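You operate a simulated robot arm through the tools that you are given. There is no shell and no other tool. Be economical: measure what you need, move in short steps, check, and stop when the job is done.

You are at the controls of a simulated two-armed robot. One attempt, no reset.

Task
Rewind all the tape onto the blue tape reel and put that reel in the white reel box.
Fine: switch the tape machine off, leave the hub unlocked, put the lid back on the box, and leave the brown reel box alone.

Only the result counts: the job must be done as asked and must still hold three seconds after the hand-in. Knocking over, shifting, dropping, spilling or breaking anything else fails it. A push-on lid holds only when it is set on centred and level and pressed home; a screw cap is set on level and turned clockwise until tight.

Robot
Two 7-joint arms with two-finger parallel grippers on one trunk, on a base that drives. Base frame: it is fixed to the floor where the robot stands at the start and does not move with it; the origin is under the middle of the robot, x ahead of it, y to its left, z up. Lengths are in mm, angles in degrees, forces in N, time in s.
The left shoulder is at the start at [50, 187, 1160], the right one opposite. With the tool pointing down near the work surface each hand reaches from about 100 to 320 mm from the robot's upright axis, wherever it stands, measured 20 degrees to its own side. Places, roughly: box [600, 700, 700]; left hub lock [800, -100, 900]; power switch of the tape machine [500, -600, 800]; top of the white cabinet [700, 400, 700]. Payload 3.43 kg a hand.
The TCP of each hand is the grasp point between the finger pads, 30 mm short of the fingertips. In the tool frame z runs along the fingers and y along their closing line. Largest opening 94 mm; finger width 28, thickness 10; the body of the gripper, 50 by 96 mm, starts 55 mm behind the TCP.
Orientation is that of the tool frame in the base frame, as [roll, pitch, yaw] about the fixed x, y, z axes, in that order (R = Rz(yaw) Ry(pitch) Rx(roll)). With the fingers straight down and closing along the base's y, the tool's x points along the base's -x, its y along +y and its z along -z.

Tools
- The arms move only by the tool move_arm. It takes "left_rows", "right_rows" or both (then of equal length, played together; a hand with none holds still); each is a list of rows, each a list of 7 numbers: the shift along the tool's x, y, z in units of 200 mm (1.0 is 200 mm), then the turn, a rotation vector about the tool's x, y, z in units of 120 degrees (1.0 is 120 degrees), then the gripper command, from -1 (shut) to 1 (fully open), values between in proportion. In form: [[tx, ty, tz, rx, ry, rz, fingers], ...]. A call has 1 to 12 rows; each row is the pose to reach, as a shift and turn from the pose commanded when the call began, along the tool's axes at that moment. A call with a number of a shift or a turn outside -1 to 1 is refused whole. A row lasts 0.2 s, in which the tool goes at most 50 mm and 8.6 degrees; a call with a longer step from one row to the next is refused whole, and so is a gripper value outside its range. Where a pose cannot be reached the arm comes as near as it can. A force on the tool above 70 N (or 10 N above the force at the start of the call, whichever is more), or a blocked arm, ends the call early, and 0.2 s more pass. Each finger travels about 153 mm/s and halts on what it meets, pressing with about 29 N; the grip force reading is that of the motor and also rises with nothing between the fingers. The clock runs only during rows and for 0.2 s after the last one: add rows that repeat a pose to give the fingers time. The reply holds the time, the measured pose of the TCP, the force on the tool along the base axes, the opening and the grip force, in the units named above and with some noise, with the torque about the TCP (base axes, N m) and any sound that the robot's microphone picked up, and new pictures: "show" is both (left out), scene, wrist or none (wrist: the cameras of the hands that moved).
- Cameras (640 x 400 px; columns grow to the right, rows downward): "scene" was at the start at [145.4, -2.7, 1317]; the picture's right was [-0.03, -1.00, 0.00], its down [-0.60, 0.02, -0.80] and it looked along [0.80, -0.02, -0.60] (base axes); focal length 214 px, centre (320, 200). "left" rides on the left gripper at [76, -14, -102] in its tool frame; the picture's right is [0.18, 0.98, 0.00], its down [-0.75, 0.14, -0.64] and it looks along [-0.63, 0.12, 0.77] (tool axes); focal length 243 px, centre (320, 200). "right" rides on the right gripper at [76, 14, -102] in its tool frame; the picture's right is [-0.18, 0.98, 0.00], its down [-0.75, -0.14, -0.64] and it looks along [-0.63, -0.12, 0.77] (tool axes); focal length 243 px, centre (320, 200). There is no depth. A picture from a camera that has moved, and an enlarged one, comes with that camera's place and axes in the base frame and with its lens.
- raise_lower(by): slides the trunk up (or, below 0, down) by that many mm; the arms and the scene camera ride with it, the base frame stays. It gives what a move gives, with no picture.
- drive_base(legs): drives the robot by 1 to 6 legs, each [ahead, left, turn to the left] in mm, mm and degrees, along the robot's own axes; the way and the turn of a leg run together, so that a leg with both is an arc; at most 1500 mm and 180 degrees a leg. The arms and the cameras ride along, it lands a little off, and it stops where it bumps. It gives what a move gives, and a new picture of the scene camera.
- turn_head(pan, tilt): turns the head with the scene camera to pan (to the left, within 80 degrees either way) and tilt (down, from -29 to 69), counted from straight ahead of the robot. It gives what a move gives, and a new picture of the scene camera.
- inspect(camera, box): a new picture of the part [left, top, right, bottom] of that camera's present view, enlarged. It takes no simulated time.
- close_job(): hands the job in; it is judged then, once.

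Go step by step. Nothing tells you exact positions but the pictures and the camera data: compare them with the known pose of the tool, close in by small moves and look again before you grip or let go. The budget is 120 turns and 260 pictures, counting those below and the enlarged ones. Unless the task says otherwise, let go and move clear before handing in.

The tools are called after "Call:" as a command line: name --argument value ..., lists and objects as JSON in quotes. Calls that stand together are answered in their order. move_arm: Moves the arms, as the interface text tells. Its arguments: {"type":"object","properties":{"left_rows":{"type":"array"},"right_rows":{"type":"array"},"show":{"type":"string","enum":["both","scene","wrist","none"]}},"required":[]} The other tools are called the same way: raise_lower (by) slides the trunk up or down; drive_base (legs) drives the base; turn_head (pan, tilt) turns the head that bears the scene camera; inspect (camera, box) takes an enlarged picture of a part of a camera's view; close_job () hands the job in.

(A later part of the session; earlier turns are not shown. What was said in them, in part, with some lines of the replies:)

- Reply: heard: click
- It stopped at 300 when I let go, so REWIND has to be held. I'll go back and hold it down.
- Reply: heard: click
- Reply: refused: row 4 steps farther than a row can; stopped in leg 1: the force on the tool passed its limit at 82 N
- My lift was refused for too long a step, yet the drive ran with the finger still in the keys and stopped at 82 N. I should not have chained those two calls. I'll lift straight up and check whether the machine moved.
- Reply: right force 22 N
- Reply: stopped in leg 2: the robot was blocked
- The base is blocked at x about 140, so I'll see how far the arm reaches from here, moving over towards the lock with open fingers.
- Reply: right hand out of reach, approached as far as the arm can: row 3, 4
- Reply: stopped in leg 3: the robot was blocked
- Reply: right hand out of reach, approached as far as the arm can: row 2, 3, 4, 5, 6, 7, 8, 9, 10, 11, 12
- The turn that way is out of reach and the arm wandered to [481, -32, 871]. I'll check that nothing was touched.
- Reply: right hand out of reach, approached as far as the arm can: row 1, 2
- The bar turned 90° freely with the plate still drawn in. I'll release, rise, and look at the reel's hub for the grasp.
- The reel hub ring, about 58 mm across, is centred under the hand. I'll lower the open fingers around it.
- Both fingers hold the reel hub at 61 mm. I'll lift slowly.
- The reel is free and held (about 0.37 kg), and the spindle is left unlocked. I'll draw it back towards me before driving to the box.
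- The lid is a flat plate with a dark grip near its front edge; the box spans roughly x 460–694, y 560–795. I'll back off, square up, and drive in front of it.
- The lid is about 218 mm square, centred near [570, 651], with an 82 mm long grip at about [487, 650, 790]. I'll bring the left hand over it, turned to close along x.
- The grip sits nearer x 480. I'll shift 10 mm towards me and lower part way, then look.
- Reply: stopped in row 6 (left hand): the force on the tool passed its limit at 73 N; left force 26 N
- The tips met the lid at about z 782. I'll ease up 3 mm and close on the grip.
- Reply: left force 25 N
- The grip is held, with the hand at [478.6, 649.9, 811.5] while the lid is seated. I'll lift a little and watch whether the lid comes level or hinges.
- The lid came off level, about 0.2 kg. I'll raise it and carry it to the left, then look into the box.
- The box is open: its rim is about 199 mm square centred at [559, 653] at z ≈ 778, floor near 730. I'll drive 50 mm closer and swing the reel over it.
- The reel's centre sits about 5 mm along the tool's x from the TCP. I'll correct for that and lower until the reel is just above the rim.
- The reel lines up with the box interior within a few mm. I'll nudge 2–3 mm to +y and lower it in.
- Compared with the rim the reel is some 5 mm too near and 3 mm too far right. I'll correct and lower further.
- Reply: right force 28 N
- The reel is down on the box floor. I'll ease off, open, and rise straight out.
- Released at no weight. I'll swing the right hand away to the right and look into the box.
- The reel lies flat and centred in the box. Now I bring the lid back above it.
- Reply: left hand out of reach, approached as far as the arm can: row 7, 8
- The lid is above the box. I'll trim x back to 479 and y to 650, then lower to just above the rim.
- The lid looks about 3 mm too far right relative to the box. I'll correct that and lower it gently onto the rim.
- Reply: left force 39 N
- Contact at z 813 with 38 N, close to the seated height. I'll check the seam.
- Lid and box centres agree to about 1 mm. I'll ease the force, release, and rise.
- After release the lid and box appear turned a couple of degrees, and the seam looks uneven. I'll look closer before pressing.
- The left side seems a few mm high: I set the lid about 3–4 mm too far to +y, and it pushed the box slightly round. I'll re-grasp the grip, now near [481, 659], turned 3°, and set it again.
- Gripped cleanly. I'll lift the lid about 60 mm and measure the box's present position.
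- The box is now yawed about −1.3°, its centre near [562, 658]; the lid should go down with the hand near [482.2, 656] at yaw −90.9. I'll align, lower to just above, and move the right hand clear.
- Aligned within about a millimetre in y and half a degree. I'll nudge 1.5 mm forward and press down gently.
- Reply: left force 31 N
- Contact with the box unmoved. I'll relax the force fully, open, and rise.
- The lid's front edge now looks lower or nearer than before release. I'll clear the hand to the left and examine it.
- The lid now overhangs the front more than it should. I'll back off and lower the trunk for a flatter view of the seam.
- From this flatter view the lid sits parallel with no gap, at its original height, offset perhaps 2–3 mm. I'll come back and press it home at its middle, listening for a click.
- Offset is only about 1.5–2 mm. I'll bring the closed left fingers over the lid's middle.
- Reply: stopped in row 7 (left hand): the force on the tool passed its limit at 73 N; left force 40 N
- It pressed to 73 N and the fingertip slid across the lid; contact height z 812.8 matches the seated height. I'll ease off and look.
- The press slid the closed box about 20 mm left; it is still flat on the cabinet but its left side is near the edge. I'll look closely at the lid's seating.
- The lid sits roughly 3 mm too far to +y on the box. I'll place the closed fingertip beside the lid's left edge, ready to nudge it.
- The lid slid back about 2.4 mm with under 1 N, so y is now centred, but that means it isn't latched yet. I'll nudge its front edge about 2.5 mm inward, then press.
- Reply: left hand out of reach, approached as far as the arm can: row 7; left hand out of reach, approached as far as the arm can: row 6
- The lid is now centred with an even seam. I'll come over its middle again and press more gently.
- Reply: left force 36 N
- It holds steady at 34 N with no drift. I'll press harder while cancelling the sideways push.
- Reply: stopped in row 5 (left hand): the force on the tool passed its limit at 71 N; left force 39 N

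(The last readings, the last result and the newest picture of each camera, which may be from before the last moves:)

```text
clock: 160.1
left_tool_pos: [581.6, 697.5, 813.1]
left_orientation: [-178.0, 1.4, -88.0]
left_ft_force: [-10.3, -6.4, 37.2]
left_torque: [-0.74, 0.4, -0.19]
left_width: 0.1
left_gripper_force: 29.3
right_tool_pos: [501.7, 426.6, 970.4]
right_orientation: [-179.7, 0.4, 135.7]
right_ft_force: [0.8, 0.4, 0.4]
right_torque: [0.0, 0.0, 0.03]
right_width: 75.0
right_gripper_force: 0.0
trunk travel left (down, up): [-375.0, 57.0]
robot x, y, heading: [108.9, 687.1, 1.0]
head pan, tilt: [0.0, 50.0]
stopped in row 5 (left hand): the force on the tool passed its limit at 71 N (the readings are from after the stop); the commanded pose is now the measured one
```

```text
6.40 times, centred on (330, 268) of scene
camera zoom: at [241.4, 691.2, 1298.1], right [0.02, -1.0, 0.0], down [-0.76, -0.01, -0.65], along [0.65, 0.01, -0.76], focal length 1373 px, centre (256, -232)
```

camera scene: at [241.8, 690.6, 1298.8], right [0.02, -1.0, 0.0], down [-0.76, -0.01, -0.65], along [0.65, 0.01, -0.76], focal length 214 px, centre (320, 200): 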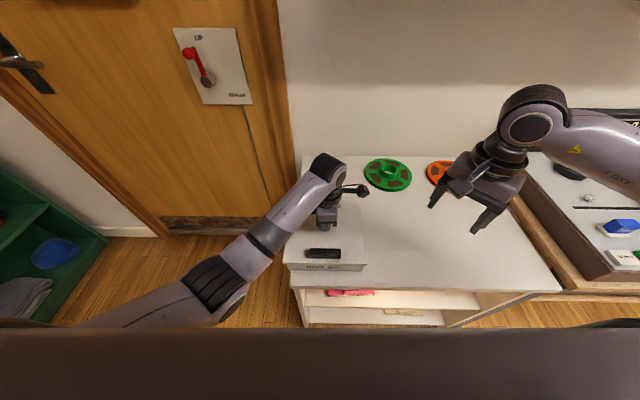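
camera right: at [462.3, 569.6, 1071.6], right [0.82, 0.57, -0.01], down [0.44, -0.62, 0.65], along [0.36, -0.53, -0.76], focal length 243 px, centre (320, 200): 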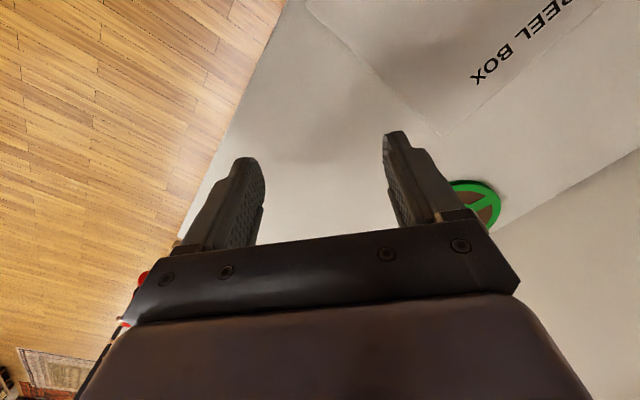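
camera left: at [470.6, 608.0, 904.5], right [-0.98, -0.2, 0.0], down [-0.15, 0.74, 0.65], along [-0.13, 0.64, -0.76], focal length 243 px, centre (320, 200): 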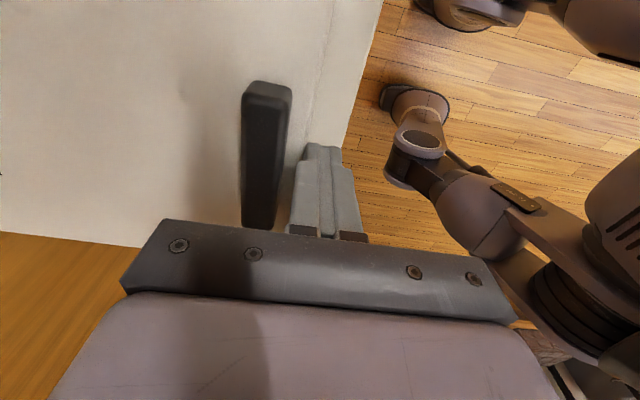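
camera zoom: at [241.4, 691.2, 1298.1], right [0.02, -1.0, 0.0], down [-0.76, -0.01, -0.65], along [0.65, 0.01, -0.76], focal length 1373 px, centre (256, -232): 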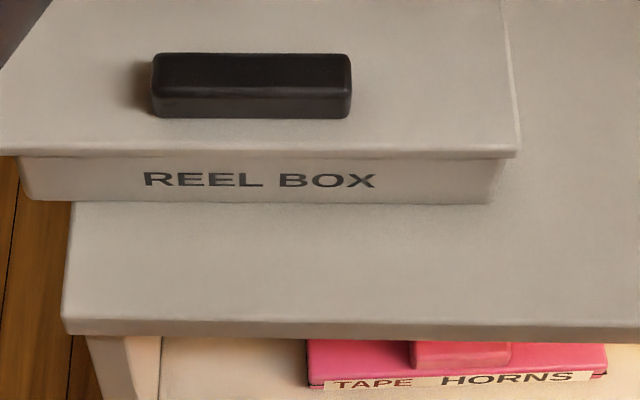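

It reached 71 N and the box slid another 15 mm or so left. I'll lift off and look again.

Call:
move_arm --left_rows '[[0, 0, -0.1, 0, 0, 0, -1], [0, 0, -0.3, 0, 0, 0, -1], [0, 0, -0.5, 0, 0, 0, -1], [-0.2, 0, -0.5, 0, 0, 0, -1], [-0.4, 0, -0.5, 0, 0, 0, -1], [-0.6, 0, -0.5, 0, 0, 0, -1], [-0.8, 0, -0.5, 0, 0, 0, -1], [-0.95, 0, -0.5, 0, 0, 0, -1]]' --show "scene"

Call:
inspect --camera "scene" --box '[260, 180, 390, 281]'

Call:
inspect --camera "scene" --box '[270, 245, 370, 280]'

```text
clock: 161.9
left_tool_pos: [572.7, 883.5, 915.2]
left_orientation: [-178.3, 1.5, -88.0]
left_ft_force: [-0.3, -0.4, 0.1]
left_torque: [-0.02, 0.04, 0.01]
left_width: 0.2
left_gripper_force: 29.1
right_tool_pos: [504.4, 428.9, 968.9]
right_orientation: [-179.5, 0.2, 135.9]
right_ft_force: [-0.1, 0.4, -0.8]
right_torque: [0.01, 0.02, 0.03]
right_width: 75.3
right_gripper_force: 0.1
trunk travel left (down, up): [-375.0, 57.0]
robot x, y, heading: [109.5, 690.9, 0.9]
head pan, tilt: [0.0, 50.0]
camera scene: at [245.2, 691.5, 1297.9], right [0.02, -1.0, 0.0], down [-0.77, -0.01, -0.64], along [0.64, 0.01, -0.77], focal length 214 px, centre (320, 200)
```

scene: 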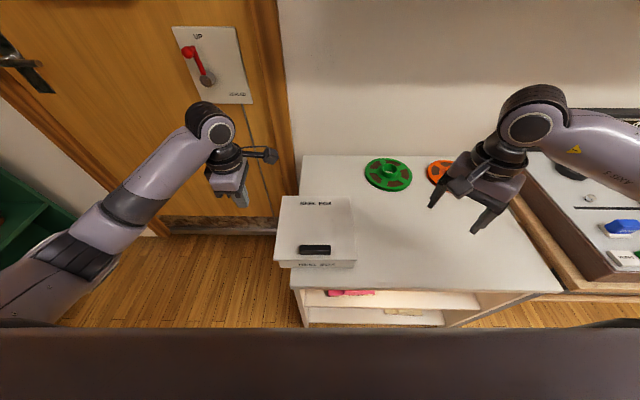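

```text
3.96 times, centred on (325, 230) of scene
camera zoom: at [245.2, 691.5, 1297.9], right [0.02, -1.0, 0.0], down [-0.77, -0.01, -0.64], along [0.64, 0.01, -0.77], focal length 849 px, centre (300, 79)
```

zoom: 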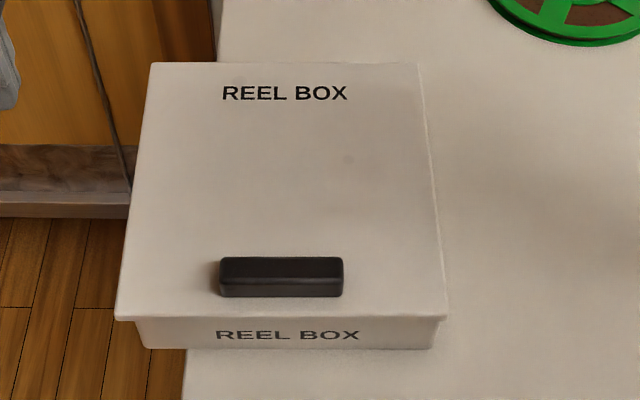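

```text
6.40 times, centred on (320, 262) of scene
camera zoom: at [245.2, 691.5, 1297.9], right [0.02, -1.0, 0.0], down [-0.77, -0.01, -0.64], along [0.64, 0.01, -0.77], focal length 1373 px, centre (320, -200)
```

zoom: 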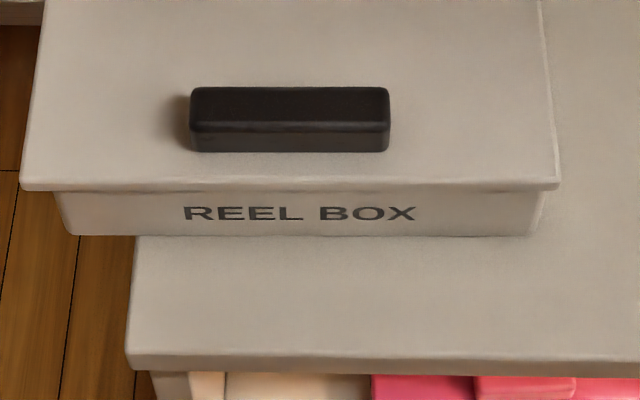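

Lid and box moved together this time and look square, but the box now overhangs the cabinet's left edge by about 30 mm. I'll push the box back by its wall, with the fingers tilted to pass under the lid's rim.

Call:
move_arm --left_rows '[[0, -0.03, 0, 0, 0.05, 0, -1], [0.04, -0.03, 0.1, 0, 0.1, 0, -1], [0.08, -0.03, 0.25, 0, 0.15, 0, -1], [0.12, -0.03, 0.4, 0, 0.2, 0, -1], [0.14, -0.03, 0.55, 0, 0.208, 0, -1], [0.14, -0.03, 0.68, 0, 0.208, 0, -1], [0.14, -0.03, 0.68, 0, 0.208, 0, -1]]'

Call:
inspect --camera "scene" --box '[230, 170, 360, 271]'

```text
clock: 163.5
left_tool_pos: [583.4, 860.6, 776.5]
left_orientation: [-178.1, -23.5, -88.7]
left_ft_force: [0.2, -0.1, -0.4]
left_torque: [0.01, -0.02, 0.0]
left_width: 0.0
left_gripper_force: 29.4
right_tool_pos: [504.5, 427.2, 969.6]
right_orientation: [-179.5, 0.4, 135.9]
right_ft_force: [0.0, 1.0, 0.3]
right_torque: [-0.01, 0.02, 0.01]
right_width: 75.2
right_gripper_force: 0.0
trunk travel left (down, up): [-375.0, 57.0]
robot x, y, heading: [109.1, 689.7, 0.9]
head pan, tilt: [0.0, 50.0]
camera scene: at [245.3, 691.3, 1297.9], right [0.02, -1.0, 0.0], down [-0.77, -0.01, -0.64], along [0.64, 0.01, -0.77], focal length 214 px, centre (320, 200)
camera left: at [594.5, 833.5, 901.6], right [-0.98, -0.2, 0.04], down [-0.18, 0.94, 0.28], along [-0.1, 0.27, -0.96], focal length 243 px, centre (320, 200)
```

scene: 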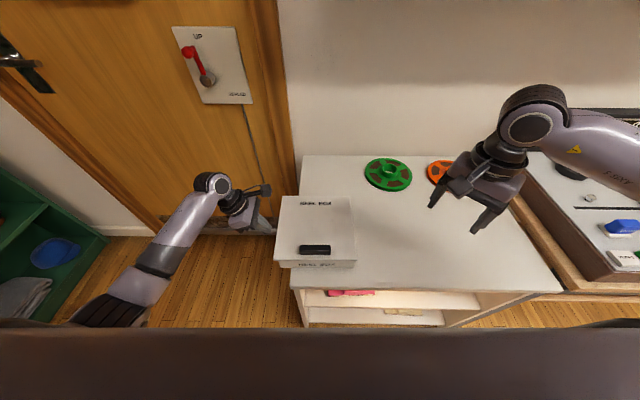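
left: 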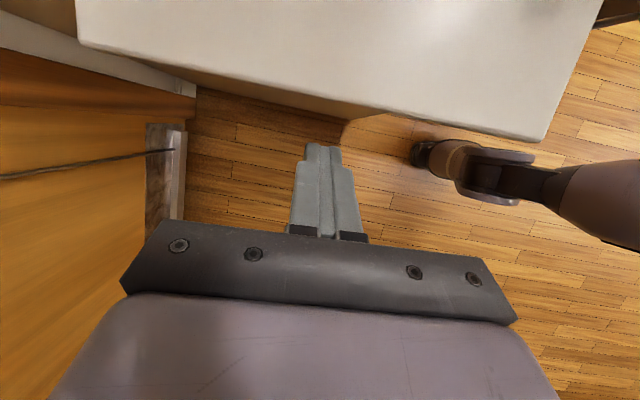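

```text
3.96 times, centred on (295, 220) of scene
camera zoom: at [245.3, 691.3, 1297.9], right [0.02, -1.0, 0.0], down [-0.77, -0.01, -0.64], along [0.64, 0.01, -0.77], focal length 849 px, centre (419, 119)
```

zoom: 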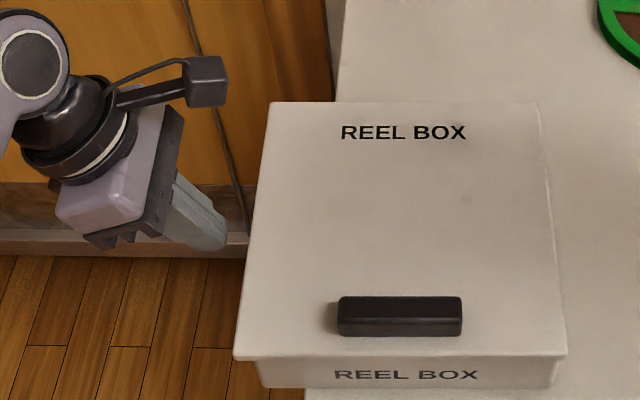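

The fingers are tilted and beside the wall. I'll push the box back over the cabinet.

Call:
move_arm --left_rows '[[0.06, 0, 0.06, 0, 0, 0, -1], [0.118, 0, 0.106, 0, 0, 0, -1], [0.164, 0, 0.126, 0, 0, 0, -1], [0.21, 0, 0.146, 0, 0, 0, -1], [0.255, 0, 0.166, 0, 0, 0, -1], [0.295, 0, 0.183, 0, 0, 0, -1], [0.338, 0, 0.2, 0, 0, 0, -1], [0.338, 0, 0.2, 0, 0, 0, -1]]'

Call:
inspect --camera "scene" --box '[260, 180, 390, 281]'

```text
clock: 165.3
left_tool_pos: [586.7, 781.7, 767.1]
left_orientation: [-178.3, -23.5, -88.6]
left_ft_force: [-0.6, -0.6, 0.4]
left_torque: [-0.02, -0.01, -0.02]
left_width: 0.0
left_gripper_force: 29.5
right_tool_pos: [503.4, 427.8, 969.1]
right_orientation: [-179.4, 0.3, 135.8]
right_ft_force: [0.1, -0.3, 0.6]
right_torque: [-0.02, 0.01, 0.0]
right_width: 75.5
right_gripper_force: 0.0
trunk travel left (down, up): [-375.0, 57.0]
robot x, y, heading: [112.6, 690.7, 0.9]
head pan, tilt: [0.0, 50.0]
camera scene: at [245.3, 691.3, 1297.9], right [0.02, -1.0, 0.0], down [-0.77, -0.01, -0.64], along [0.64, 0.01, -0.77], focal length 214 px, centre (320, 200)
camera left: at [597.7, 754.9, 892.5], right [-0.98, -0.2, 0.04], down [-0.18, 0.94, 0.28], along [-0.1, 0.27, -0.96], focal length 243 px, centre (320, 200)
```

scene: 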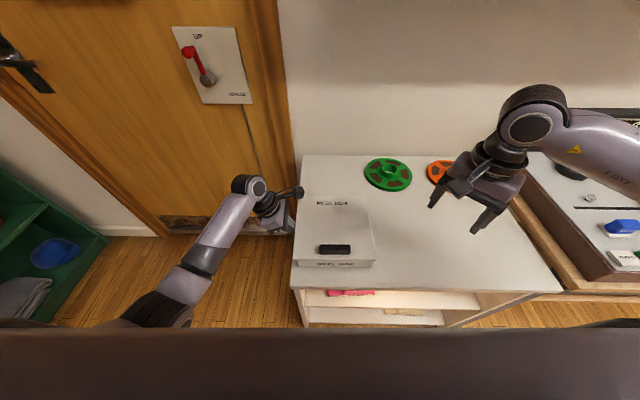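
left: 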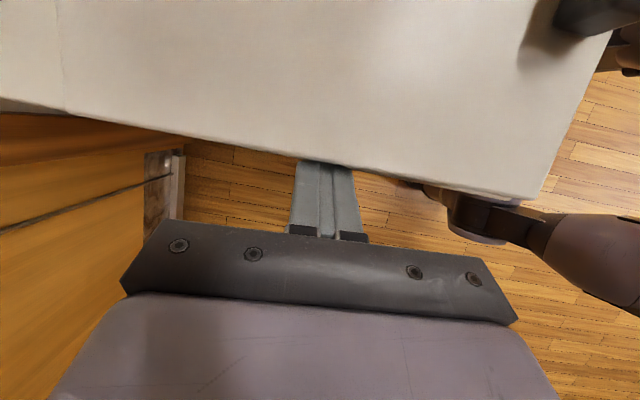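

```text
3.96 times, centred on (325, 230) of scene
camera zoom: at [245.3, 691.3, 1297.9], right [0.02, -1.0, 0.0], down [-0.77, -0.01, -0.64], along [0.64, 0.01, -0.77], focal length 849 px, centre (300, 79)
```

zoom: 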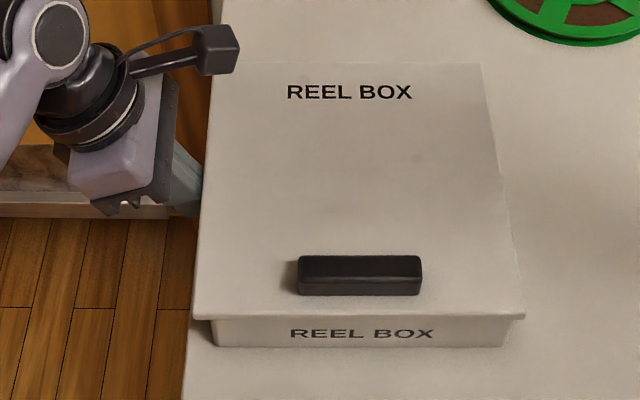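

The box is back on the cabinet, barely needing any force. I'll pull out from under the rim, rise and level the tool.

Call:
move_arm --left_rows '[[-0.07, 0, -0.03, 0, 0, 0, -1], [-0.1375, 0, -0.06, 0, 0, 0, -1], [-0.2, 0, -0.1, 0, 0, 0, -1], [-0.13, 0, -0.28, 0, -0.03, 0, -1], [-0.08, 0, -0.46, 0, -0.08, 0, -1], [-0.036, 0, -0.64, 0, -0.13, 0, -1], [-0.036, 0, -0.7, 0, -0.18, 0, -0.5], [-0.036, 0, -0.7, 0, -0.196, 0, 0.1], [-0.036, 0, -0.7, 0, -0.196, 0, 0.1]]' --show "none"

```text
clock: 167.3
left_tool_pos: [581.1, 845.3, 893.2]
left_orientation: [-178.3, 0.1, -87.9]
left_ft_force: [0.4, -0.1, 0.8]
left_torque: [0.0, 0.02, 0.0]
left_width: 51.9
left_gripper_force: 0.1
right_tool_pos: [504.0, 427.5, 969.1]
right_orientation: [-179.6, 0.2, 135.8]
right_ft_force: [0.1, 0.5, -0.1]
right_torque: [0.01, -0.01, -0.01]
right_width: 75.4
right_gripper_force: 0.1
trunk travel left (down, up): [-375.0, 57.0]
robot x, y, heading: [108.9, 685.7, 0.5]
head pan, tilt: [0.0, 50.0]
```

Call:
move_arm --left_rows '[[0.15, 0.07, 0, -0.005, 0, 0.005, 0.1], [0.3, 0.14, 0, -0.014, 0, 0.013, 0.1], [0.46, 0.21, 0.02, -0.014, 0, 0.013, 0.1], [0.62, 0.28, 0.04, -0.014, 0, 0.013, 0.1], [0.78, 0.35, 0.06, -0.014, 0, 0.013, 0.1], [0.942, 0.42, 0.09, -0.014, 0, 0.013, 0.1], [0.942, 0.42, 0.25, -0.014, 0, 0.013, 0.1], [0.942, 0.42, 0.25, -0.014, 0, 0.013, 0.1]]' --show "wrist"

Call:
inspect --camera "scene" --box '[280, 225, 380, 280]'

```text
clock: 169.1
left_tool_pos: [504.7, 654.5, 843.7]
left_orientation: [179.9, 0.1, -89.4]
left_ft_force: [-0.4, 0.3, 0.0]
left_torque: [0.01, -0.05, 0.02]
left_width: 51.8
left_gripper_force: 0.0
right_tool_pos: [504.1, 427.9, 969.4]
right_orientation: [-179.5, 0.3, 135.8]
right_ft_force: [-0.8, -0.4, -0.2]
right_torque: [0.01, 0.01, -0.03]
right_width: 75.0
right_gripper_force: 0.1
trunk travel left (down, up): [-375.0, 57.0]
robot x, y, heading: [111.0, 691.4, 1.1]
head pan, tilt: [0.0, 50.0]
camera left: at [519.7, 579.2, 945.5], right [-0.98, -0.19, 0.0], down [-0.15, 0.75, 0.64], along [-0.12, 0.63, -0.77], focal length 243 px, centre (320, 200)
```

left: 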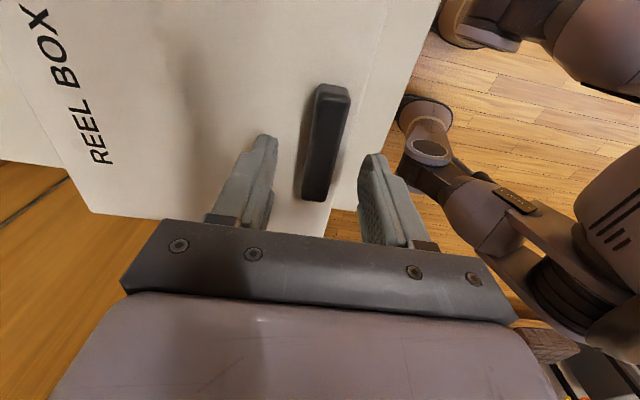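

```text
6.40 times, centred on (330, 252) of scene
camera zoom: at [245.3, 691.3, 1297.9], right [0.02, -1.0, 0.0], down [-0.77, -0.01, -0.64], along [0.64, 0.01, -0.77], focal length 1373 px, centre (256, -136)
```

zoom: 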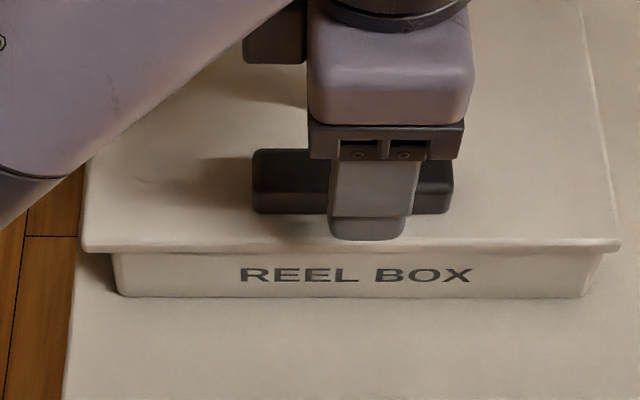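

Seen here the lid overhangs 3 mm more on the left than it should. I'll lower, close on the grip, and shift it without load.

Call:
move_arm --left_rows '[[0, 0.005, 0.07, 0, 0, 0, 0.1], [0, 0.005, 0.12, 0, 0, 0, 0.1], [0, 0.005, 0.135, 0, 0, 0, -0.2], [0, 0.005, 0.135, 0, 0, 0, -0.5], [0, 0.005, 0.135, 0, 0, 0, -1], [0, 0.005, 0.135, 0, 0, 0, -1]]' --show "none"

Call:
inspect --camera "scene" --box '[280, 235, 380, 280]'

```text
clock: 170.5
left_tool_pos: [503.9, 653.3, 815.1]
left_orientation: [-179.9, 0.1, -89.4]
left_ft_force: [-1.6, 0.0, -0.6]
left_torque: [-0.18, 0.0, 0.16]
left_width: 19.7
left_gripper_force: 29.4
right_tool_pos: [503.0, 428.2, 968.9]
right_orientation: [-179.5, 0.4, 135.7]
right_ft_force: [-0.1, 0.9, -0.3]
right_torque: [0.0, 0.0, 0.0]
right_width: 75.2
right_gripper_force: 0.0
trunk travel left (down, up): [-375.0, 57.0]
robot x, y, heading: [109.7, 689.1, 1.1]
head pan, tilt: [0.0, 50.0]
```

```text
6.40 times, centred on (330, 258) of scene
camera zoom: at [245.2, 691.3, 1297.9], right [0.02, -1.0, 0.0], down [-0.77, -0.01, -0.64], along [0.64, 0.01, -0.77], focal length 1373 px, centre (256, -168)
```

zoom: 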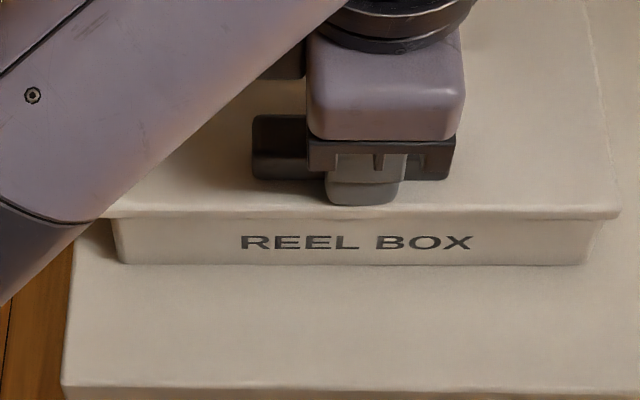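

Call:
move_arm --left_rows '[[0.006, 0.007, -0.003, 0, 0, 0, -1], [0.014, 0.015, -0.003, 0, 0, 0, -1], [0.014, 0.015, -0.003, 0, 0, 0, -1]]' --show "none"

Call:
inspect --camera "scene" --box '[280, 235, 380, 280]'

```text
clock: 171.3
left_tool_pos: [507.8, 660.1, 815.4]
left_orientation: [-179.3, 0.8, -88.8]
left_ft_force: [-0.2, -3.1, 6.8]
left_torque: [-0.96, 0.42, -0.02]
left_width: 19.5
left_gripper_force: 28.7
right_tool_pos: [503.4, 427.7, 968.7]
right_orientation: [-179.5, 0.2, 135.8]
right_ft_force: [0.1, 0.4, 0.5]
right_torque: [0.0, -0.02, 0.02]
right_width: 75.1
right_gripper_force: 0.0
trunk travel left (down, up): [-375.0, 57.0]
robot x, y, heading: [110.7, 690.9, 0.9]
head pan, tilt: [0.0, 50.0]
```

```text
6.40 times, centred on (330, 258) of scene
camera zoom: at [244.9, 691.2, 1298.0], right [0.02, -1.0, 0.0], down [-0.77, -0.01, -0.64], along [0.64, 0.01, -0.77], focal length 1373 px, centre (256, -168)
```

zoom: 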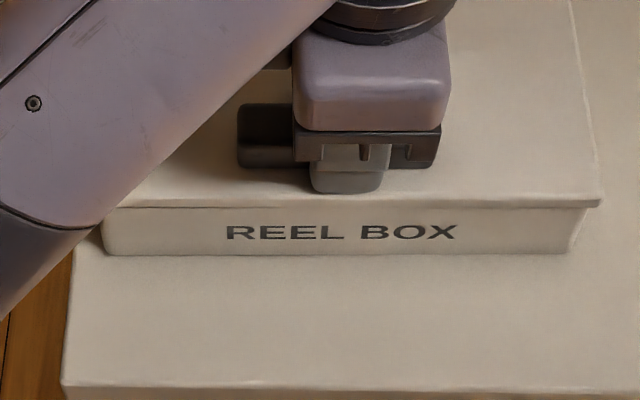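

The arm moved opposite to what I asked, +4/+7 mm, dragging the box. It's near a joint limit reaching across my body, which also explains the earlier drifts. I'll release, rise, and drive right so the box lies before the left arm.

Call:
move_arm --left_rows '[[0, 0, 0, 0, 0, 0, -0.6], [0, 0, 0, 0, 0, 0, 0.1], [0, 0, 0, 0, 0, 0, 0.1], [0, 0, -0.1, 0, 0, 0, 0.1], [0, 0, -0.25, 0, 0, 0, 0.1], [0, 0, -0.45, 0, 0, 0, 0.1], [-0.1, 0, -0.6, 0, 0, 0, 0.1], [-0.1, 0, -0.6, 0, 0, 0, 0.1]]' --show "none"

```text
clock: 173.1
left_tool_pos: [500.1, 670.5, 934.2]
left_orientation: [-179.9, 0.0, -89.6]
left_ft_force: [0.2, -0.2, 0.0]
left_torque: [0.0, -0.04, 0.02]
left_width: 51.8
left_gripper_force: 0.0
right_tool_pos: [503.3, 427.9, 969.7]
right_orientation: [-179.5, 0.3, 135.8]
right_ft_force: [-0.3, -0.1, 0.3]
right_torque: [-0.02, 0.04, -0.04]
right_width: 75.3
right_gripper_force: 0.1
trunk travel left (down, up): [-375.0, 57.0]
robot x, y, heading: [109.5, 685.3, 1.1]
head pan, tilt: [0.0, 50.0]
```

Call:
drive_base --legs '[[0, -200, 0]]'

Call:
inspect --camera "scene" --box '[180, 180, 310, 281]'

```text
clock: 175.5
left_tool_pos: [505.0, 469.4, 933.8]
left_orientation: [-180.0, 0.1, -89.4]
left_ft_force: [0.2, -0.9, 0.5]
left_torque: [0.01, -0.01, 0.04]
left_width: 51.8
left_gripper_force: 0.2
right_tool_pos: [508.1, 226.5, 968.2]
right_orientation: [-179.4, 0.3, 135.9]
right_ft_force: [-0.8, 0.0, -0.5]
right_torque: [0.02, 0.01, -0.01]
right_width: 75.2
right_gripper_force: 0.1
trunk travel left (down, up): [-375.0, 57.0]
robot x, y, heading: [117.3, 489.4, 1.1]
head pan, tilt: [0.0, 50.0]
camera scene: at [248.7, 489.5, 1297.9], right [0.02, -1.0, 0.0], down [-0.77, -0.01, -0.64], along [0.64, 0.01, -0.77], focal length 214 px, centre (320, 200)
```

scene: 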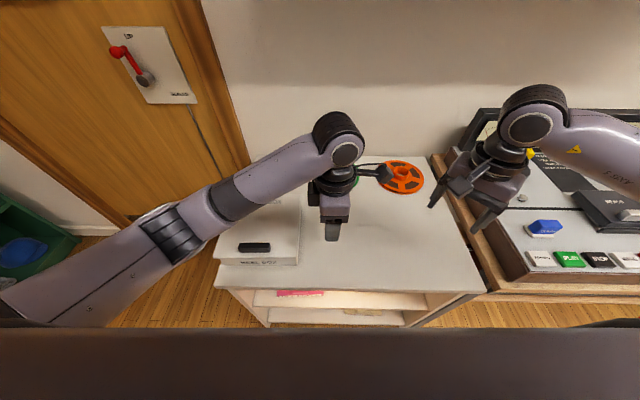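

```text
3.96 times, centred on (245, 230) of scene
camera zoom: at [248.7, 489.5, 1297.9], right [0.02, -1.0, 0.0], down [-0.77, -0.01, -0.64], along [0.64, 0.01, -0.77], focal length 849 px, centre (617, 79)
```

zoom: 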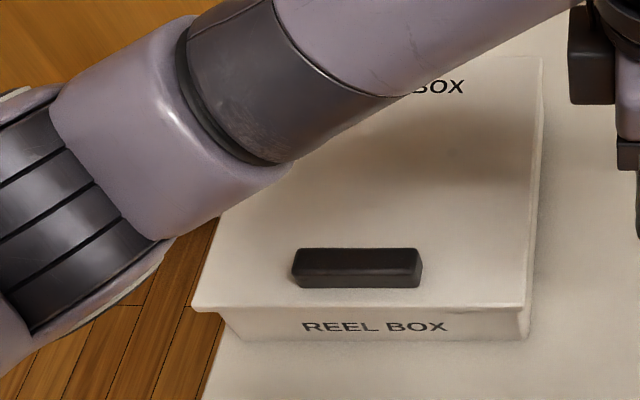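

Call:
move_arm --left_rows '[[-0.15, 0, 0, 0, 0, 0, 0.1], [-0.32, 0, 0, 0, 0, 0, 0.1], [-0.5, -0.01, 0, 0, 0, 0, 0.1], [-0.68, -0.02, 0, 0, 0, 0, 0.1], [-0.84, -0.025, 0.05, 0, 0, 0, 0.1], [-0.958, -0.025, 0.2, 0, 0, 0, 0.1], [-0.958, -0.025, 0.38, 0, 0, 0, 0.1], [-0.958, -0.025, 0.44, 0, 0, 0, 0.1], [-0.958, -0.025, 0.44, 0, 0, 0, 0.1]]'

Call:
inspect --camera "scene" --box '[200, 220, 310, 280]'

```text
clock: 177.5
left_tool_pos: [506.4, 662.8, 845.6]
left_orientation: [-180.0, 0.1, -89.4]
left_ft_force: [-0.1, -0.1, -0.1]
left_torque: [0.02, 0.01, 0.01]
left_width: 51.7
left_gripper_force: 0.0
right_tool_pos: [509.3, 226.6, 969.2]
right_orientation: [-179.5, 0.2, 135.9]
right_ft_force: [0.0, -0.5, 0.4]
right_torque: [-0.01, 0.02, 0.02]
right_width: 74.9
right_gripper_force: 0.1
trunk travel left (down, up): [-375.0, 57.0]
robot x, y, heading: [112.2, 484.1, 0.9]
head pan, tilt: [0.0, 50.0]
camera scene: at [248.7, 489.7, 1297.9], right [0.02, -1.0, 0.0], down [-0.77, -0.01, -0.64], along [0.64, 0.01, -0.77], focal length 214 px, centre (320, 200)
camera left: at [521.3, 587.7, 948.0], right [-0.98, -0.2, 0.0], down [-0.15, 0.75, 0.64], along [-0.13, 0.63, -0.77], focal length 243 px, centre (320, 200)
```

scene: 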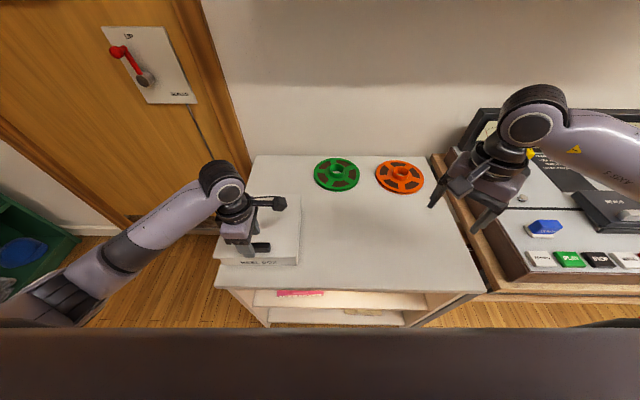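
left: 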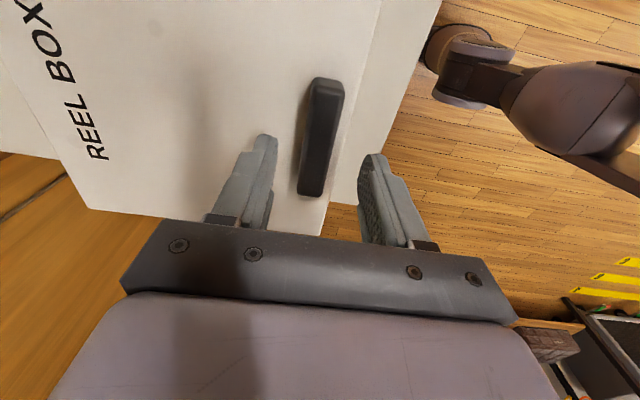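

```text
5.82 times, centred on (255, 250) of scene
camera zoom: at [248.7, 489.7, 1297.9], right [0.02, -1.0, 0.0], down [-0.77, -0.01, -0.64], along [0.64, 0.01, -0.77], focal length 1248 px, centre (698, -91)
```

zoom: 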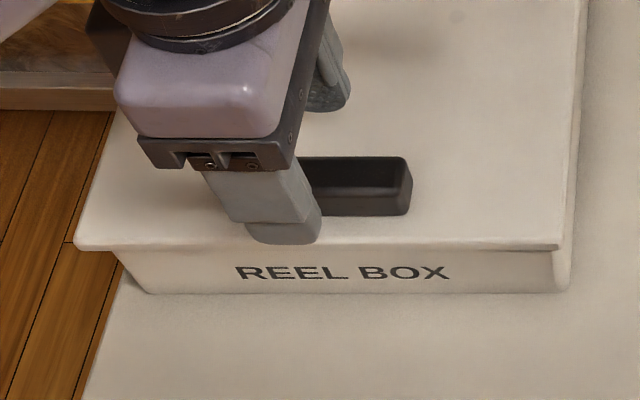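

Call:
move_arm --left_rows '[[0, 0, 0.07, 0, 0, 0, 0.1], [0, 0, 0.13, 0, 0, 0, 0.1], [0, 0, 0.15, 0, 0, 0, -0.2], [0, 0, 0.15, 0, 0, 0, -0.5], [0, 0, 0.15, 0, 0, 0, -1], [0, 0, 0.15, 0, 0, 0, -1], [0, 0, 0.12, 0, 0, 0, -1], [0, 0, 0.06, 0, 0, 0, -1], [0, 0, 0.0, 0, 0, 0, -1], [0, 0, 0.0, 0, 0, 0, -1]]' --show "scene"

Call:
inspect --camera "scene" --box '[200, 220, 310, 280]'

```text
clock: 179.7
left_tool_pos: [507.9, 661.4, 845.2]
left_orientation: [180.0, 0.1, -89.5]
left_ft_force: [0.5, 0.3, -2.4]
left_torque: [-0.03, 0.15, 0.04]
left_width: 19.5
left_gripper_force: 29.1
right_tool_pos: [507.7, 227.4, 970.1]
right_orientation: [-179.5, 0.2, 135.9]
right_ft_force: [-0.5, 0.4, 0.0]
right_torque: [0.0, 0.0, 0.0]
right_width: 75.1
right_gripper_force: 0.0
trunk travel left (down, up): [-375.0, 57.0]
robot x, y, heading: [115.1, 485.6, 0.9]
head pan, tilt: [0.0, 50.0]
camera scene: at [248.9, 489.8, 1297.9], right [0.02, -1.0, 0.0], down [-0.77, -0.01, -0.64], along [0.64, 0.01, -0.77], focal length 214 px, centre (320, 200)
```

scene: 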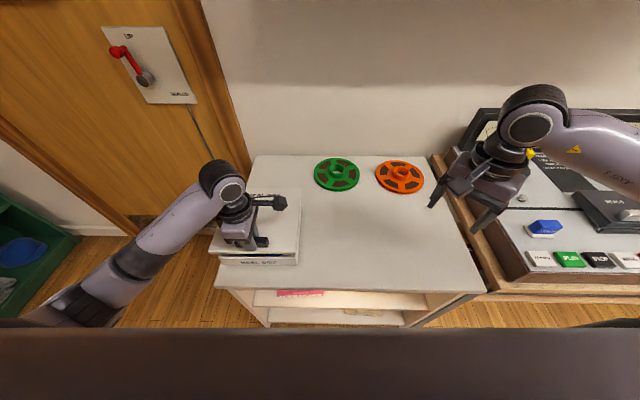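

```text
5.82 times, centred on (255, 250) of scene
camera zoom: at [248.9, 489.8, 1297.9], right [0.02, -1.0, 0.0], down [-0.77, -0.01, -0.64], along [0.64, 0.01, -0.77], focal length 1248 px, centre (698, -91)
```

zoom: 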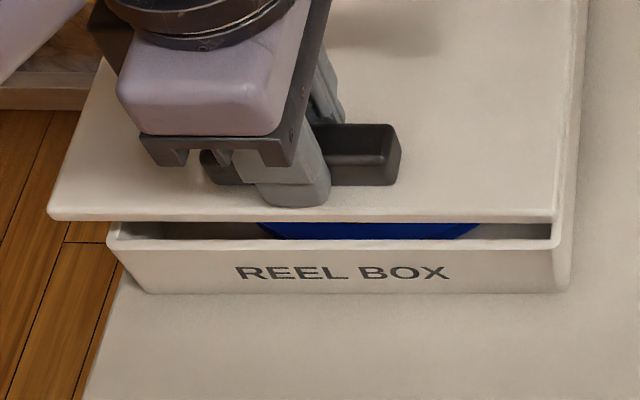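

Now I see it well: the lid was about 6 mm too far to +y and level otherwise. I'll shift it −6 mm in y and lower to just above the rim.

Call:
move_arm --left_rows '[[0.015, 0.004, 0, 0, 0, 0, -1], [0.0305, 0.007, 0, 0, 0, 0, -1], [0.0305, 0.007, 0.05, 0, 0, 0, -1], [0.0305, 0.007, 0.1, 0, 0, 0, -1], [0.0305, 0.007, 0.125, 0, 0, 0, -1], [0.0305, 0.007, 0.125, 0, 0, 0, -1]]' --show "none"

Call:
inspect --camera "scene" --box '[200, 220, 310, 280]'

```text
clock: 181.1
left_tool_pos: [505.1, 655.0, 819.1]
left_orientation: [180.0, 0.1, -89.3]
left_ft_force: [0.6, 0.2, -1.6]
left_torque: [-0.02, 0.15, 0.02]
left_width: 19.7
left_gripper_force: 29.0
right_tool_pos: [507.5, 226.5, 968.1]
right_orientation: [-179.4, 0.3, 135.8]
right_ft_force: [0.6, -0.1, 0.9]
right_torque: [-0.01, -0.01, 0.04]
right_width: 75.2
right_gripper_force: 0.0
trunk travel left (down, up): [-375.0, 57.0]
robot x, y, heading: [114.5, 487.7, 1.1]
head pan, tilt: [0.0, 50.0]
```

```text
5.82 times, centred on (255, 250) of scene
camera zoom: at [248.8, 489.8, 1297.9], right [0.02, -1.0, 0.0], down [-0.77, -0.01, -0.64], along [0.64, 0.01, -0.77], focal length 1248 px, centre (698, -91)
```

zoom: 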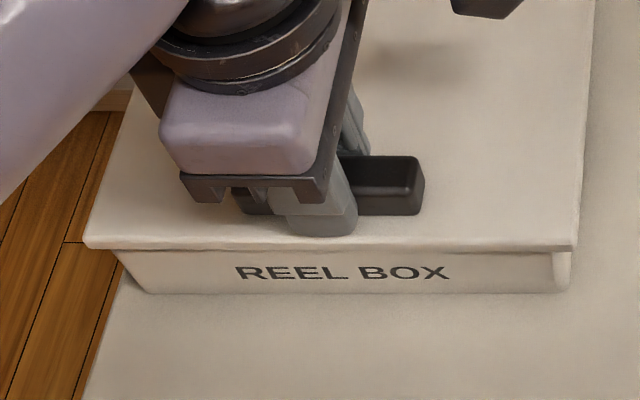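

Overhang is now equal on both sides. I'll lower it onto the rim and press through the grip.

Call:
move_arm --left_rows '[[0, 0, 0.01, 0, 0, 0, -1], [0, 0, 0.02, 0, 0, 0, -1], [0, 0, 0.03, 0, 0, 0, -1], [0, 0, 0.04, 0, 0, 0, -1], [0, 0, 0.045, 0, 0, 0, -1]]' --show "none"

Call:
inspect --camera "scene" --box '[200, 220, 310, 280]'

```text
clock: 182.3
left_tool_pos: [505.5, 655.6, 815.0]
left_orientation: [-179.6, 0.1, -89.4]
left_ft_force: [-2.4, 6.1, 29.8]
left_torque: [0.12, 0.68, -0.02]
left_width: 20.1
left_gripper_force: 28.8
right_tool_pos: [505.9, 226.7, 971.3]
right_orientation: [-179.6, 0.4, 135.9]
right_ft_force: [1.1, 0.1, -0.6]
right_torque: [-0.02, 0.03, -0.04]
right_width: 75.4
right_gripper_force: 0.0
trunk travel left (down, up): [-375.0, 57.0]
robot x, y, heading: [112.2, 486.1, 1.0]
head pan, tilt: [0.0, 50.0]
```

```text
5.82 times, centred on (255, 250) of scene
camera zoom: at [246.5, 489.6, 1298.7], right [0.02, -1.0, 0.0], down [-0.76, -0.01, -0.64], along [0.64, 0.01, -0.76], focal length 1248 px, centre (698, -91)
```

zoom: 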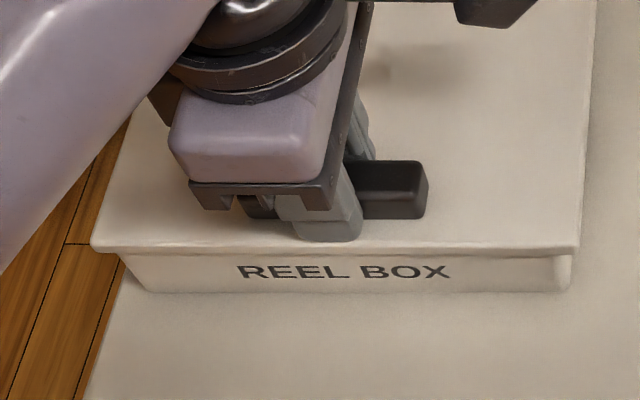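

It seats at z 815 under 30 N with no drift. I'll relax, release, and then press the middle firmly from this better posture.

Call:
move_arm --left_rows '[[0, 0, -0.01, 0, 0, 0, -1], [0, 0, -0.018, 0, 0, 0, -1], [0, 0, -0.018, 0, 0, 0, -0.6], [0, 0, -0.018, 0, 0, 0, 0.1], [0, 0, -0.018, 0, 0, 0, 0.1], [0, 0, -0.1, 0, 0, 0, 0.1], [0, 0, -0.25, 0, 0, 0, 0.1], [0, -0.1, -0.35, 0, 0, 0, -0.4], [0, -0.25, -0.35, 0, 0, 0, -1], [0, -0.36, -0.35, 0, 0, 0, -1], [0, -0.36, -0.35, 0, 0, 0, -1]]' --show "none"

Call:
inspect --camera "scene" --box '[200, 220, 310, 280]'

```text
clock: 184.7
left_tool_pos: [578.2, 658.2, 883.4]
left_orientation: [179.9, 0.1, -89.3]
left_ft_force: [0.2, -0.4, -0.1]
left_torque: [-0.02, 0.0, 0.0]
left_width: 0.0
left_gripper_force: 28.8
right_tool_pos: [507.6, 227.4, 968.7]
right_orientation: [-179.6, 0.3, 135.8]
right_ft_force: [0.1, -0.5, -1.5]
right_torque: [-0.01, 0.01, 0.01]
right_width: 75.2
right_gripper_force: 0.1
trunk travel left (down, up): [-375.0, 57.0]
robot x, y, heading: [115.3, 486.3, 0.9]
head pan, tilt: [0.0, 50.0]
```

```text
5.82 times, centred on (255, 250) of scene
camera zoom: at [248.6, 489.8, 1297.9], right [0.02, -1.0, 0.0], down [-0.77, -0.01, -0.64], along [0.64, 0.01, -0.77], focal length 1248 px, centre (698, -91)
```

zoom: 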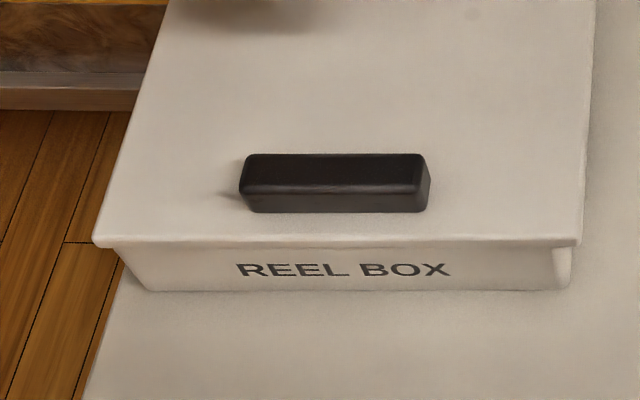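

A clean release with the lid centred within about 1.5 mm. Now the firm press in the middle.

Call:
move_arm --left_rows '[[0.005, -0.045, 0.1, 0, 0, 0, -1], [0.005, -0.045, 0.25, 0, 0, 0, -1], [0.005, -0.045, 0.32, 0, 0, 0, -1], [0.005, -0.045, 0.34, 0, 0, 0, -1], [0.005, -0.045, 0.355, 0, 0, 0, -1], [0.005, -0.045, 0.365, 0, 0, 0, -1], [0.005, -0.045, 0.37, 0, 0, 0, -1], [0.005, -0.045, 0.37, 0, 0, 0, -1]]' --show "none"

Call:
inspect --camera "scene" --box '[200, 220, 310, 280]'

```text
clock: 186.5
left_tool_pos: [587.2, 656.8, 812.6]
left_orientation: [-179.4, 0.1, -89.3]
left_ft_force: [-4.6, 8.1, 38.9]
left_torque: [0.15, 0.16, -0.05]
left_width: 0.0
left_gripper_force: 29.3
right_tool_pos: [507.0, 226.5, 971.9]
right_orientation: [-179.8, 0.4, 135.9]
right_ft_force: [-0.2, -0.7, 0.6]
right_torque: [-0.01, 0.02, 0.0]
right_width: 75.4
right_gripper_force: 0.1
trunk travel left (down, up): [-375.0, 57.0]
robot x, y, heading: [112.6, 489.5, 1.1]
head pan, tilt: [0.0, 50.0]
```

```text
5.82 times, centred on (255, 250) of scene
camera zoom: at [245.3, 489.4, 1298.7], right [0.02, -1.0, 0.0], down [-0.76, -0.01, -0.65], along [0.65, 0.01, -0.76], focal length 1248 px, centre (698, -91)
```

zoom: 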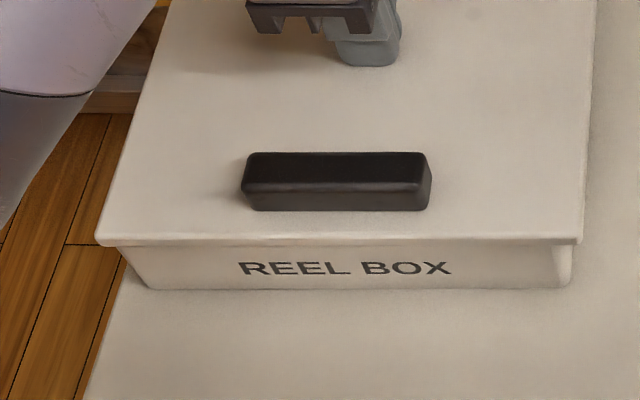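

Steady at 39 N with no slip. I'll add a bit more.

Call:
move_arm --left_rows '[[0, 0, 0.005, 0, 0, 0, -1], [0, 0, 0.01, 0, 0, 0, -1], [0, 0, 0.013, 0, 0, 0, -1], [0, 0, 0.013, 0, 0, 0, -1]]' --show "none"

Call:
inspect --camera "scene" --box '[200, 220, 310, 280]'

```text
clock: 187.5
left_tool_pos: [587.1, 655.9, 812.6]
left_orientation: [-179.1, 0.1, -89.4]
left_ft_force: [-10.4, 12.1, 52.9]
left_torque: [0.35, 0.35, 0.32]
left_width: 0.3
left_gripper_force: 28.9
right_tool_pos: [504.6, 226.7, 970.9]
right_orientation: [-179.8, 0.4, 135.9]
right_ft_force: [-0.6, 0.5, -0.4]
right_torque: [0.03, -0.02, 0.02]
right_width: 75.2
right_gripper_force: 0.2
trunk travel left (down, up): [-375.0, 57.0]
robot x, y, heading: [113.3, 486.3, 0.8]
head pan, tilt: [0.0, 50.0]
```

```text
5.82 times, centred on (255, 250) of scene
camera zoom: at [243.6, 489.3, 1298.8], right [0.02, -1.0, 0.0], down [-0.76, -0.01, -0.65], along [0.65, 0.01, -0.76], focal length 1248 px, centre (698, -91)
```

zoom: 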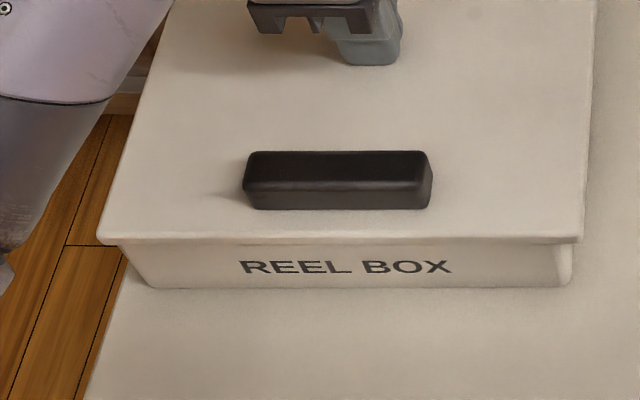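

At 53 N the lid doesn't yield further and nothing slides, so it is home. I'll lift off straight and check.

Call:
move_arm --left_rows '[[0, 0, -0.015, 0, 0, 0, -1], [0, 0, -0.03, 0, 0, 0, -1], [0, 0, -0.1, 0, 0, 0, -1], [0, 0, -0.3, 0, 0, 0, -1], [0, 0, -0.5, 0, 0, 0, -1], [0, 0, -0.7, 0, 0, 0, -1], [0, 0, -0.8, 0, 0, 0, -1]]' --show "none"

Call:
drive_base --legs '[[-250, 0, 0]]'

Call:
inspect --camera "scene" --box '[210, 120, 320, 200]'

Call:
inspect --camera "scene" --box '[380, 50, 640, 210]'

```text
clock: 189.1
left_tool_pos: [586.0, 653.8, 966.4]
left_orientation: [179.9, 0.1, -89.3]
left_ft_force: [-1.1, 0.3, -0.4]
left_torque: [-0.01, 0.01, 0.0]
left_width: 0.4
left_gripper_force: 29.2
right_tool_pos: [508.1, 226.3, 970.1]
right_orientation: [-179.5, 0.3, 135.8]
right_ft_force: [0.2, -0.2, -0.4]
right_torque: [0.04, -0.01, 0.01]
right_width: 75.2
right_gripper_force: 0.1
trunk travel left (down, up): [-375.0, 57.0]
robot x, y, heading: [114.2, 491.2, 1.0]
head pan, tilt: [0.0, 50.0]
```

```text
clock: 190.9
left_tool_pos: [338.9, 649.3, 966.7]
left_orientation: [-180.0, 0.0, -89.5]
left_ft_force: [0.7, -0.4, 0.2]
left_torque: [0.01, 0.0, -0.02]
left_width: 0.0
left_gripper_force: 29.8
right_tool_pos: [260.2, 221.7, 969.5]
right_orientation: [-179.4, 0.3, 135.8]
right_ft_force: [0.0, -0.3, -0.2]
right_torque: [0.0, -0.03, 0.0]
right_width: 74.9
right_gripper_force: 0.1
trunk travel left (down, up): [-375.0, 57.0]
robot x, y, heading: [-132.7, 484.4, 1.0]
head pan, tilt: [0.0, 50.0]
camera scene: at [0.6, 485.3, 1298.0], right [0.02, -1.0, 0.0], down [-0.77, -0.01, -0.64], along [0.64, 0.01, -0.77], focal length 214 px, centre (320, 200)
```

scene: 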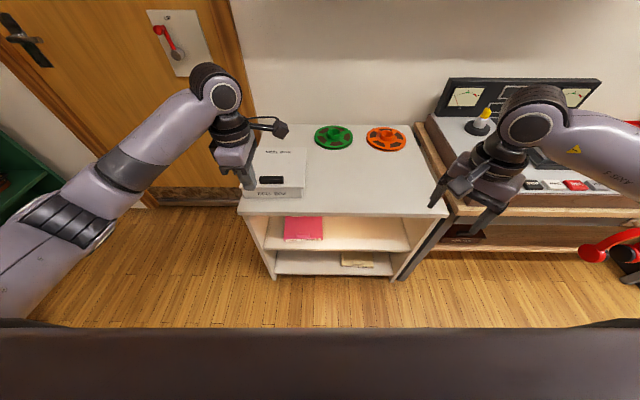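

```text
5.00 times, centred on (265, 160) of scene
camera zoom: at [0.6, 485.3, 1298.0], right [0.02, -1.0, 0.0], down [-0.77, -0.01, -0.64], along [0.64, 0.01, -0.77], focal length 1072 px, centre (595, 400)
```

zoom: 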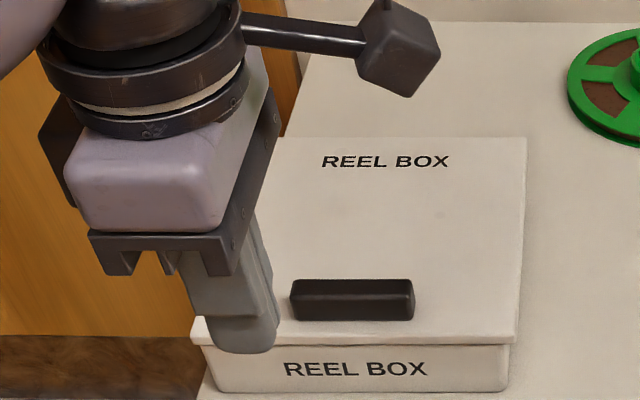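

```text
2.46 times, centred on (510, 130) of scene
camera zoom: at [0.6, 485.3, 1298.0], right [0.02, -1.0, 0.0], down [-0.77, -0.01, -0.64], along [0.64, 0.01, -0.77], focal length 528 px, centre (-148, 372)
```

zoom: 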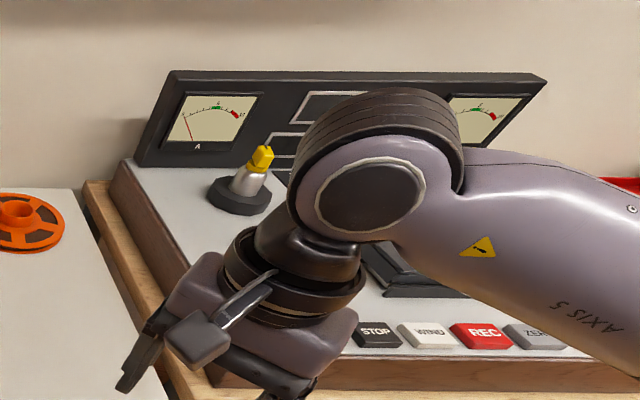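

The box looks closed and the spindle lock stands unlocked. One last low view to check the seam is level all round.

Call:
raise_lower --by -370

Call:
turn_head --pan 14 --tilt 20

Call:
inspect --camera "scene" --box '[230, 180, 340, 260]'

```text
clock: 194.5
left_tool_pos: [339.0, 649.7, 596.7]
left_orientation: [-180.0, 0.2, -89.4]
left_ft_force: [-1.0, -0.7, 0.5]
left_torque: [-0.02, 0.0, 0.0]
left_width: 0.2
left_gripper_force: 29.4
right_tool_pos: [259.9, 222.2, 599.4]
right_orientation: [-179.5, 0.3, 135.9]
right_ft_force: [-0.8, 0.6, 0.1]
right_torque: [0.01, 0.0, -0.06]
right_width: 75.1
right_gripper_force: 0.0
trunk travel left (down, up): [-5.0, 427.0]
robot x, y, heading: [-135.8, 485.3, 1.4]
head pan, tilt: [0.0, 50.0]
```

```text
clock: 195.5
left_tool_pos: [340.0, 650.0, 596.5]
left_orientation: [179.9, 0.1, -89.5]
left_ft_force: [-0.6, 0.3, 0.0]
left_torque: [0.0, -0.02, 0.05]
left_width: 0.0
left_gripper_force: 28.6
right_tool_pos: [259.8, 222.4, 598.6]
right_orientation: [-179.5, 0.3, 135.8]
right_ft_force: [0.0, 0.0, 0.4]
right_torque: [0.0, 0.03, 0.03]
right_width: 75.2
right_gripper_force: 0.1
trunk travel left (down, up): [-5.0, 427.0]
robot x, y, heading: [-138.1, 479.3, 0.7]
head pan, tilt: [14.0, 20.0]
camera scene: at [14.1, 508.0, 973.4], right [0.26, -0.97, 0.0], down [-0.33, -0.09, -0.94], along [0.91, 0.24, -0.34], focal length 214 px, centre (320, 200)
```

scene: 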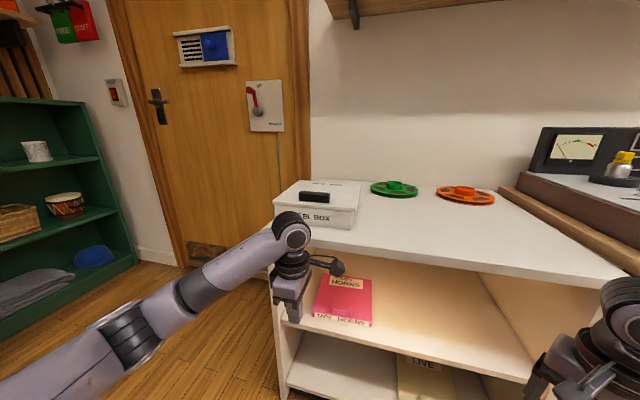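

```text
5.00 times, centred on (285, 220) of scene
camera zoom: at [14.1, 508.0, 973.4], right [0.26, -0.97, 0.0], down [-0.33, -0.09, -0.94], along [0.91, 0.24, -0.34], focal length 1072 px, centre (495, 100)
```

zoom: 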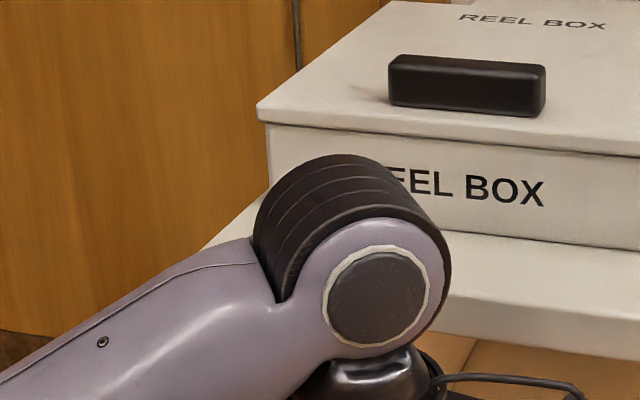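

Call:
inspect --camera "scene" --box '[265, 172, 370, 240]'

```text
5.88 times, centred on (318, 206) of scene
camera zoom: at [14.1, 508.0, 973.4], right [0.26, -0.97, 0.0], down [-0.33, -0.09, -0.94], along [0.91, 0.24, -0.34], focal length 1262 px, centre (335, 165)
```

zoom: 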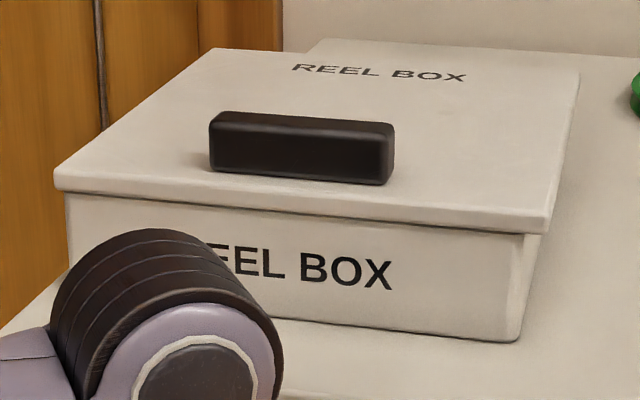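

The lid sits level with an even seam all round. The reel is in the box, the machine is off, the hub is unlocked, and both hands are clear.

Call:
close_job

```text
The job is handed in.
```

I've handed the job in: the tape is fully rewound onto the blue reel, and the reel is in the white box with the lid back on. The machine is off, the hub is unlocked, and I left the brown box alone.

- **Lid:** I pressed it home with about 53 N and it looks level, but I heard no click, so I can't be sure it latched.
- **White box:** it moved while I worked on the lid, and now stands about 30 mm further back than at the start.
- **REWIND key:** early on I drove with a finger still among the keys, and it stopped at 82 N. The machine hadn't moved when I measured it afterwards.
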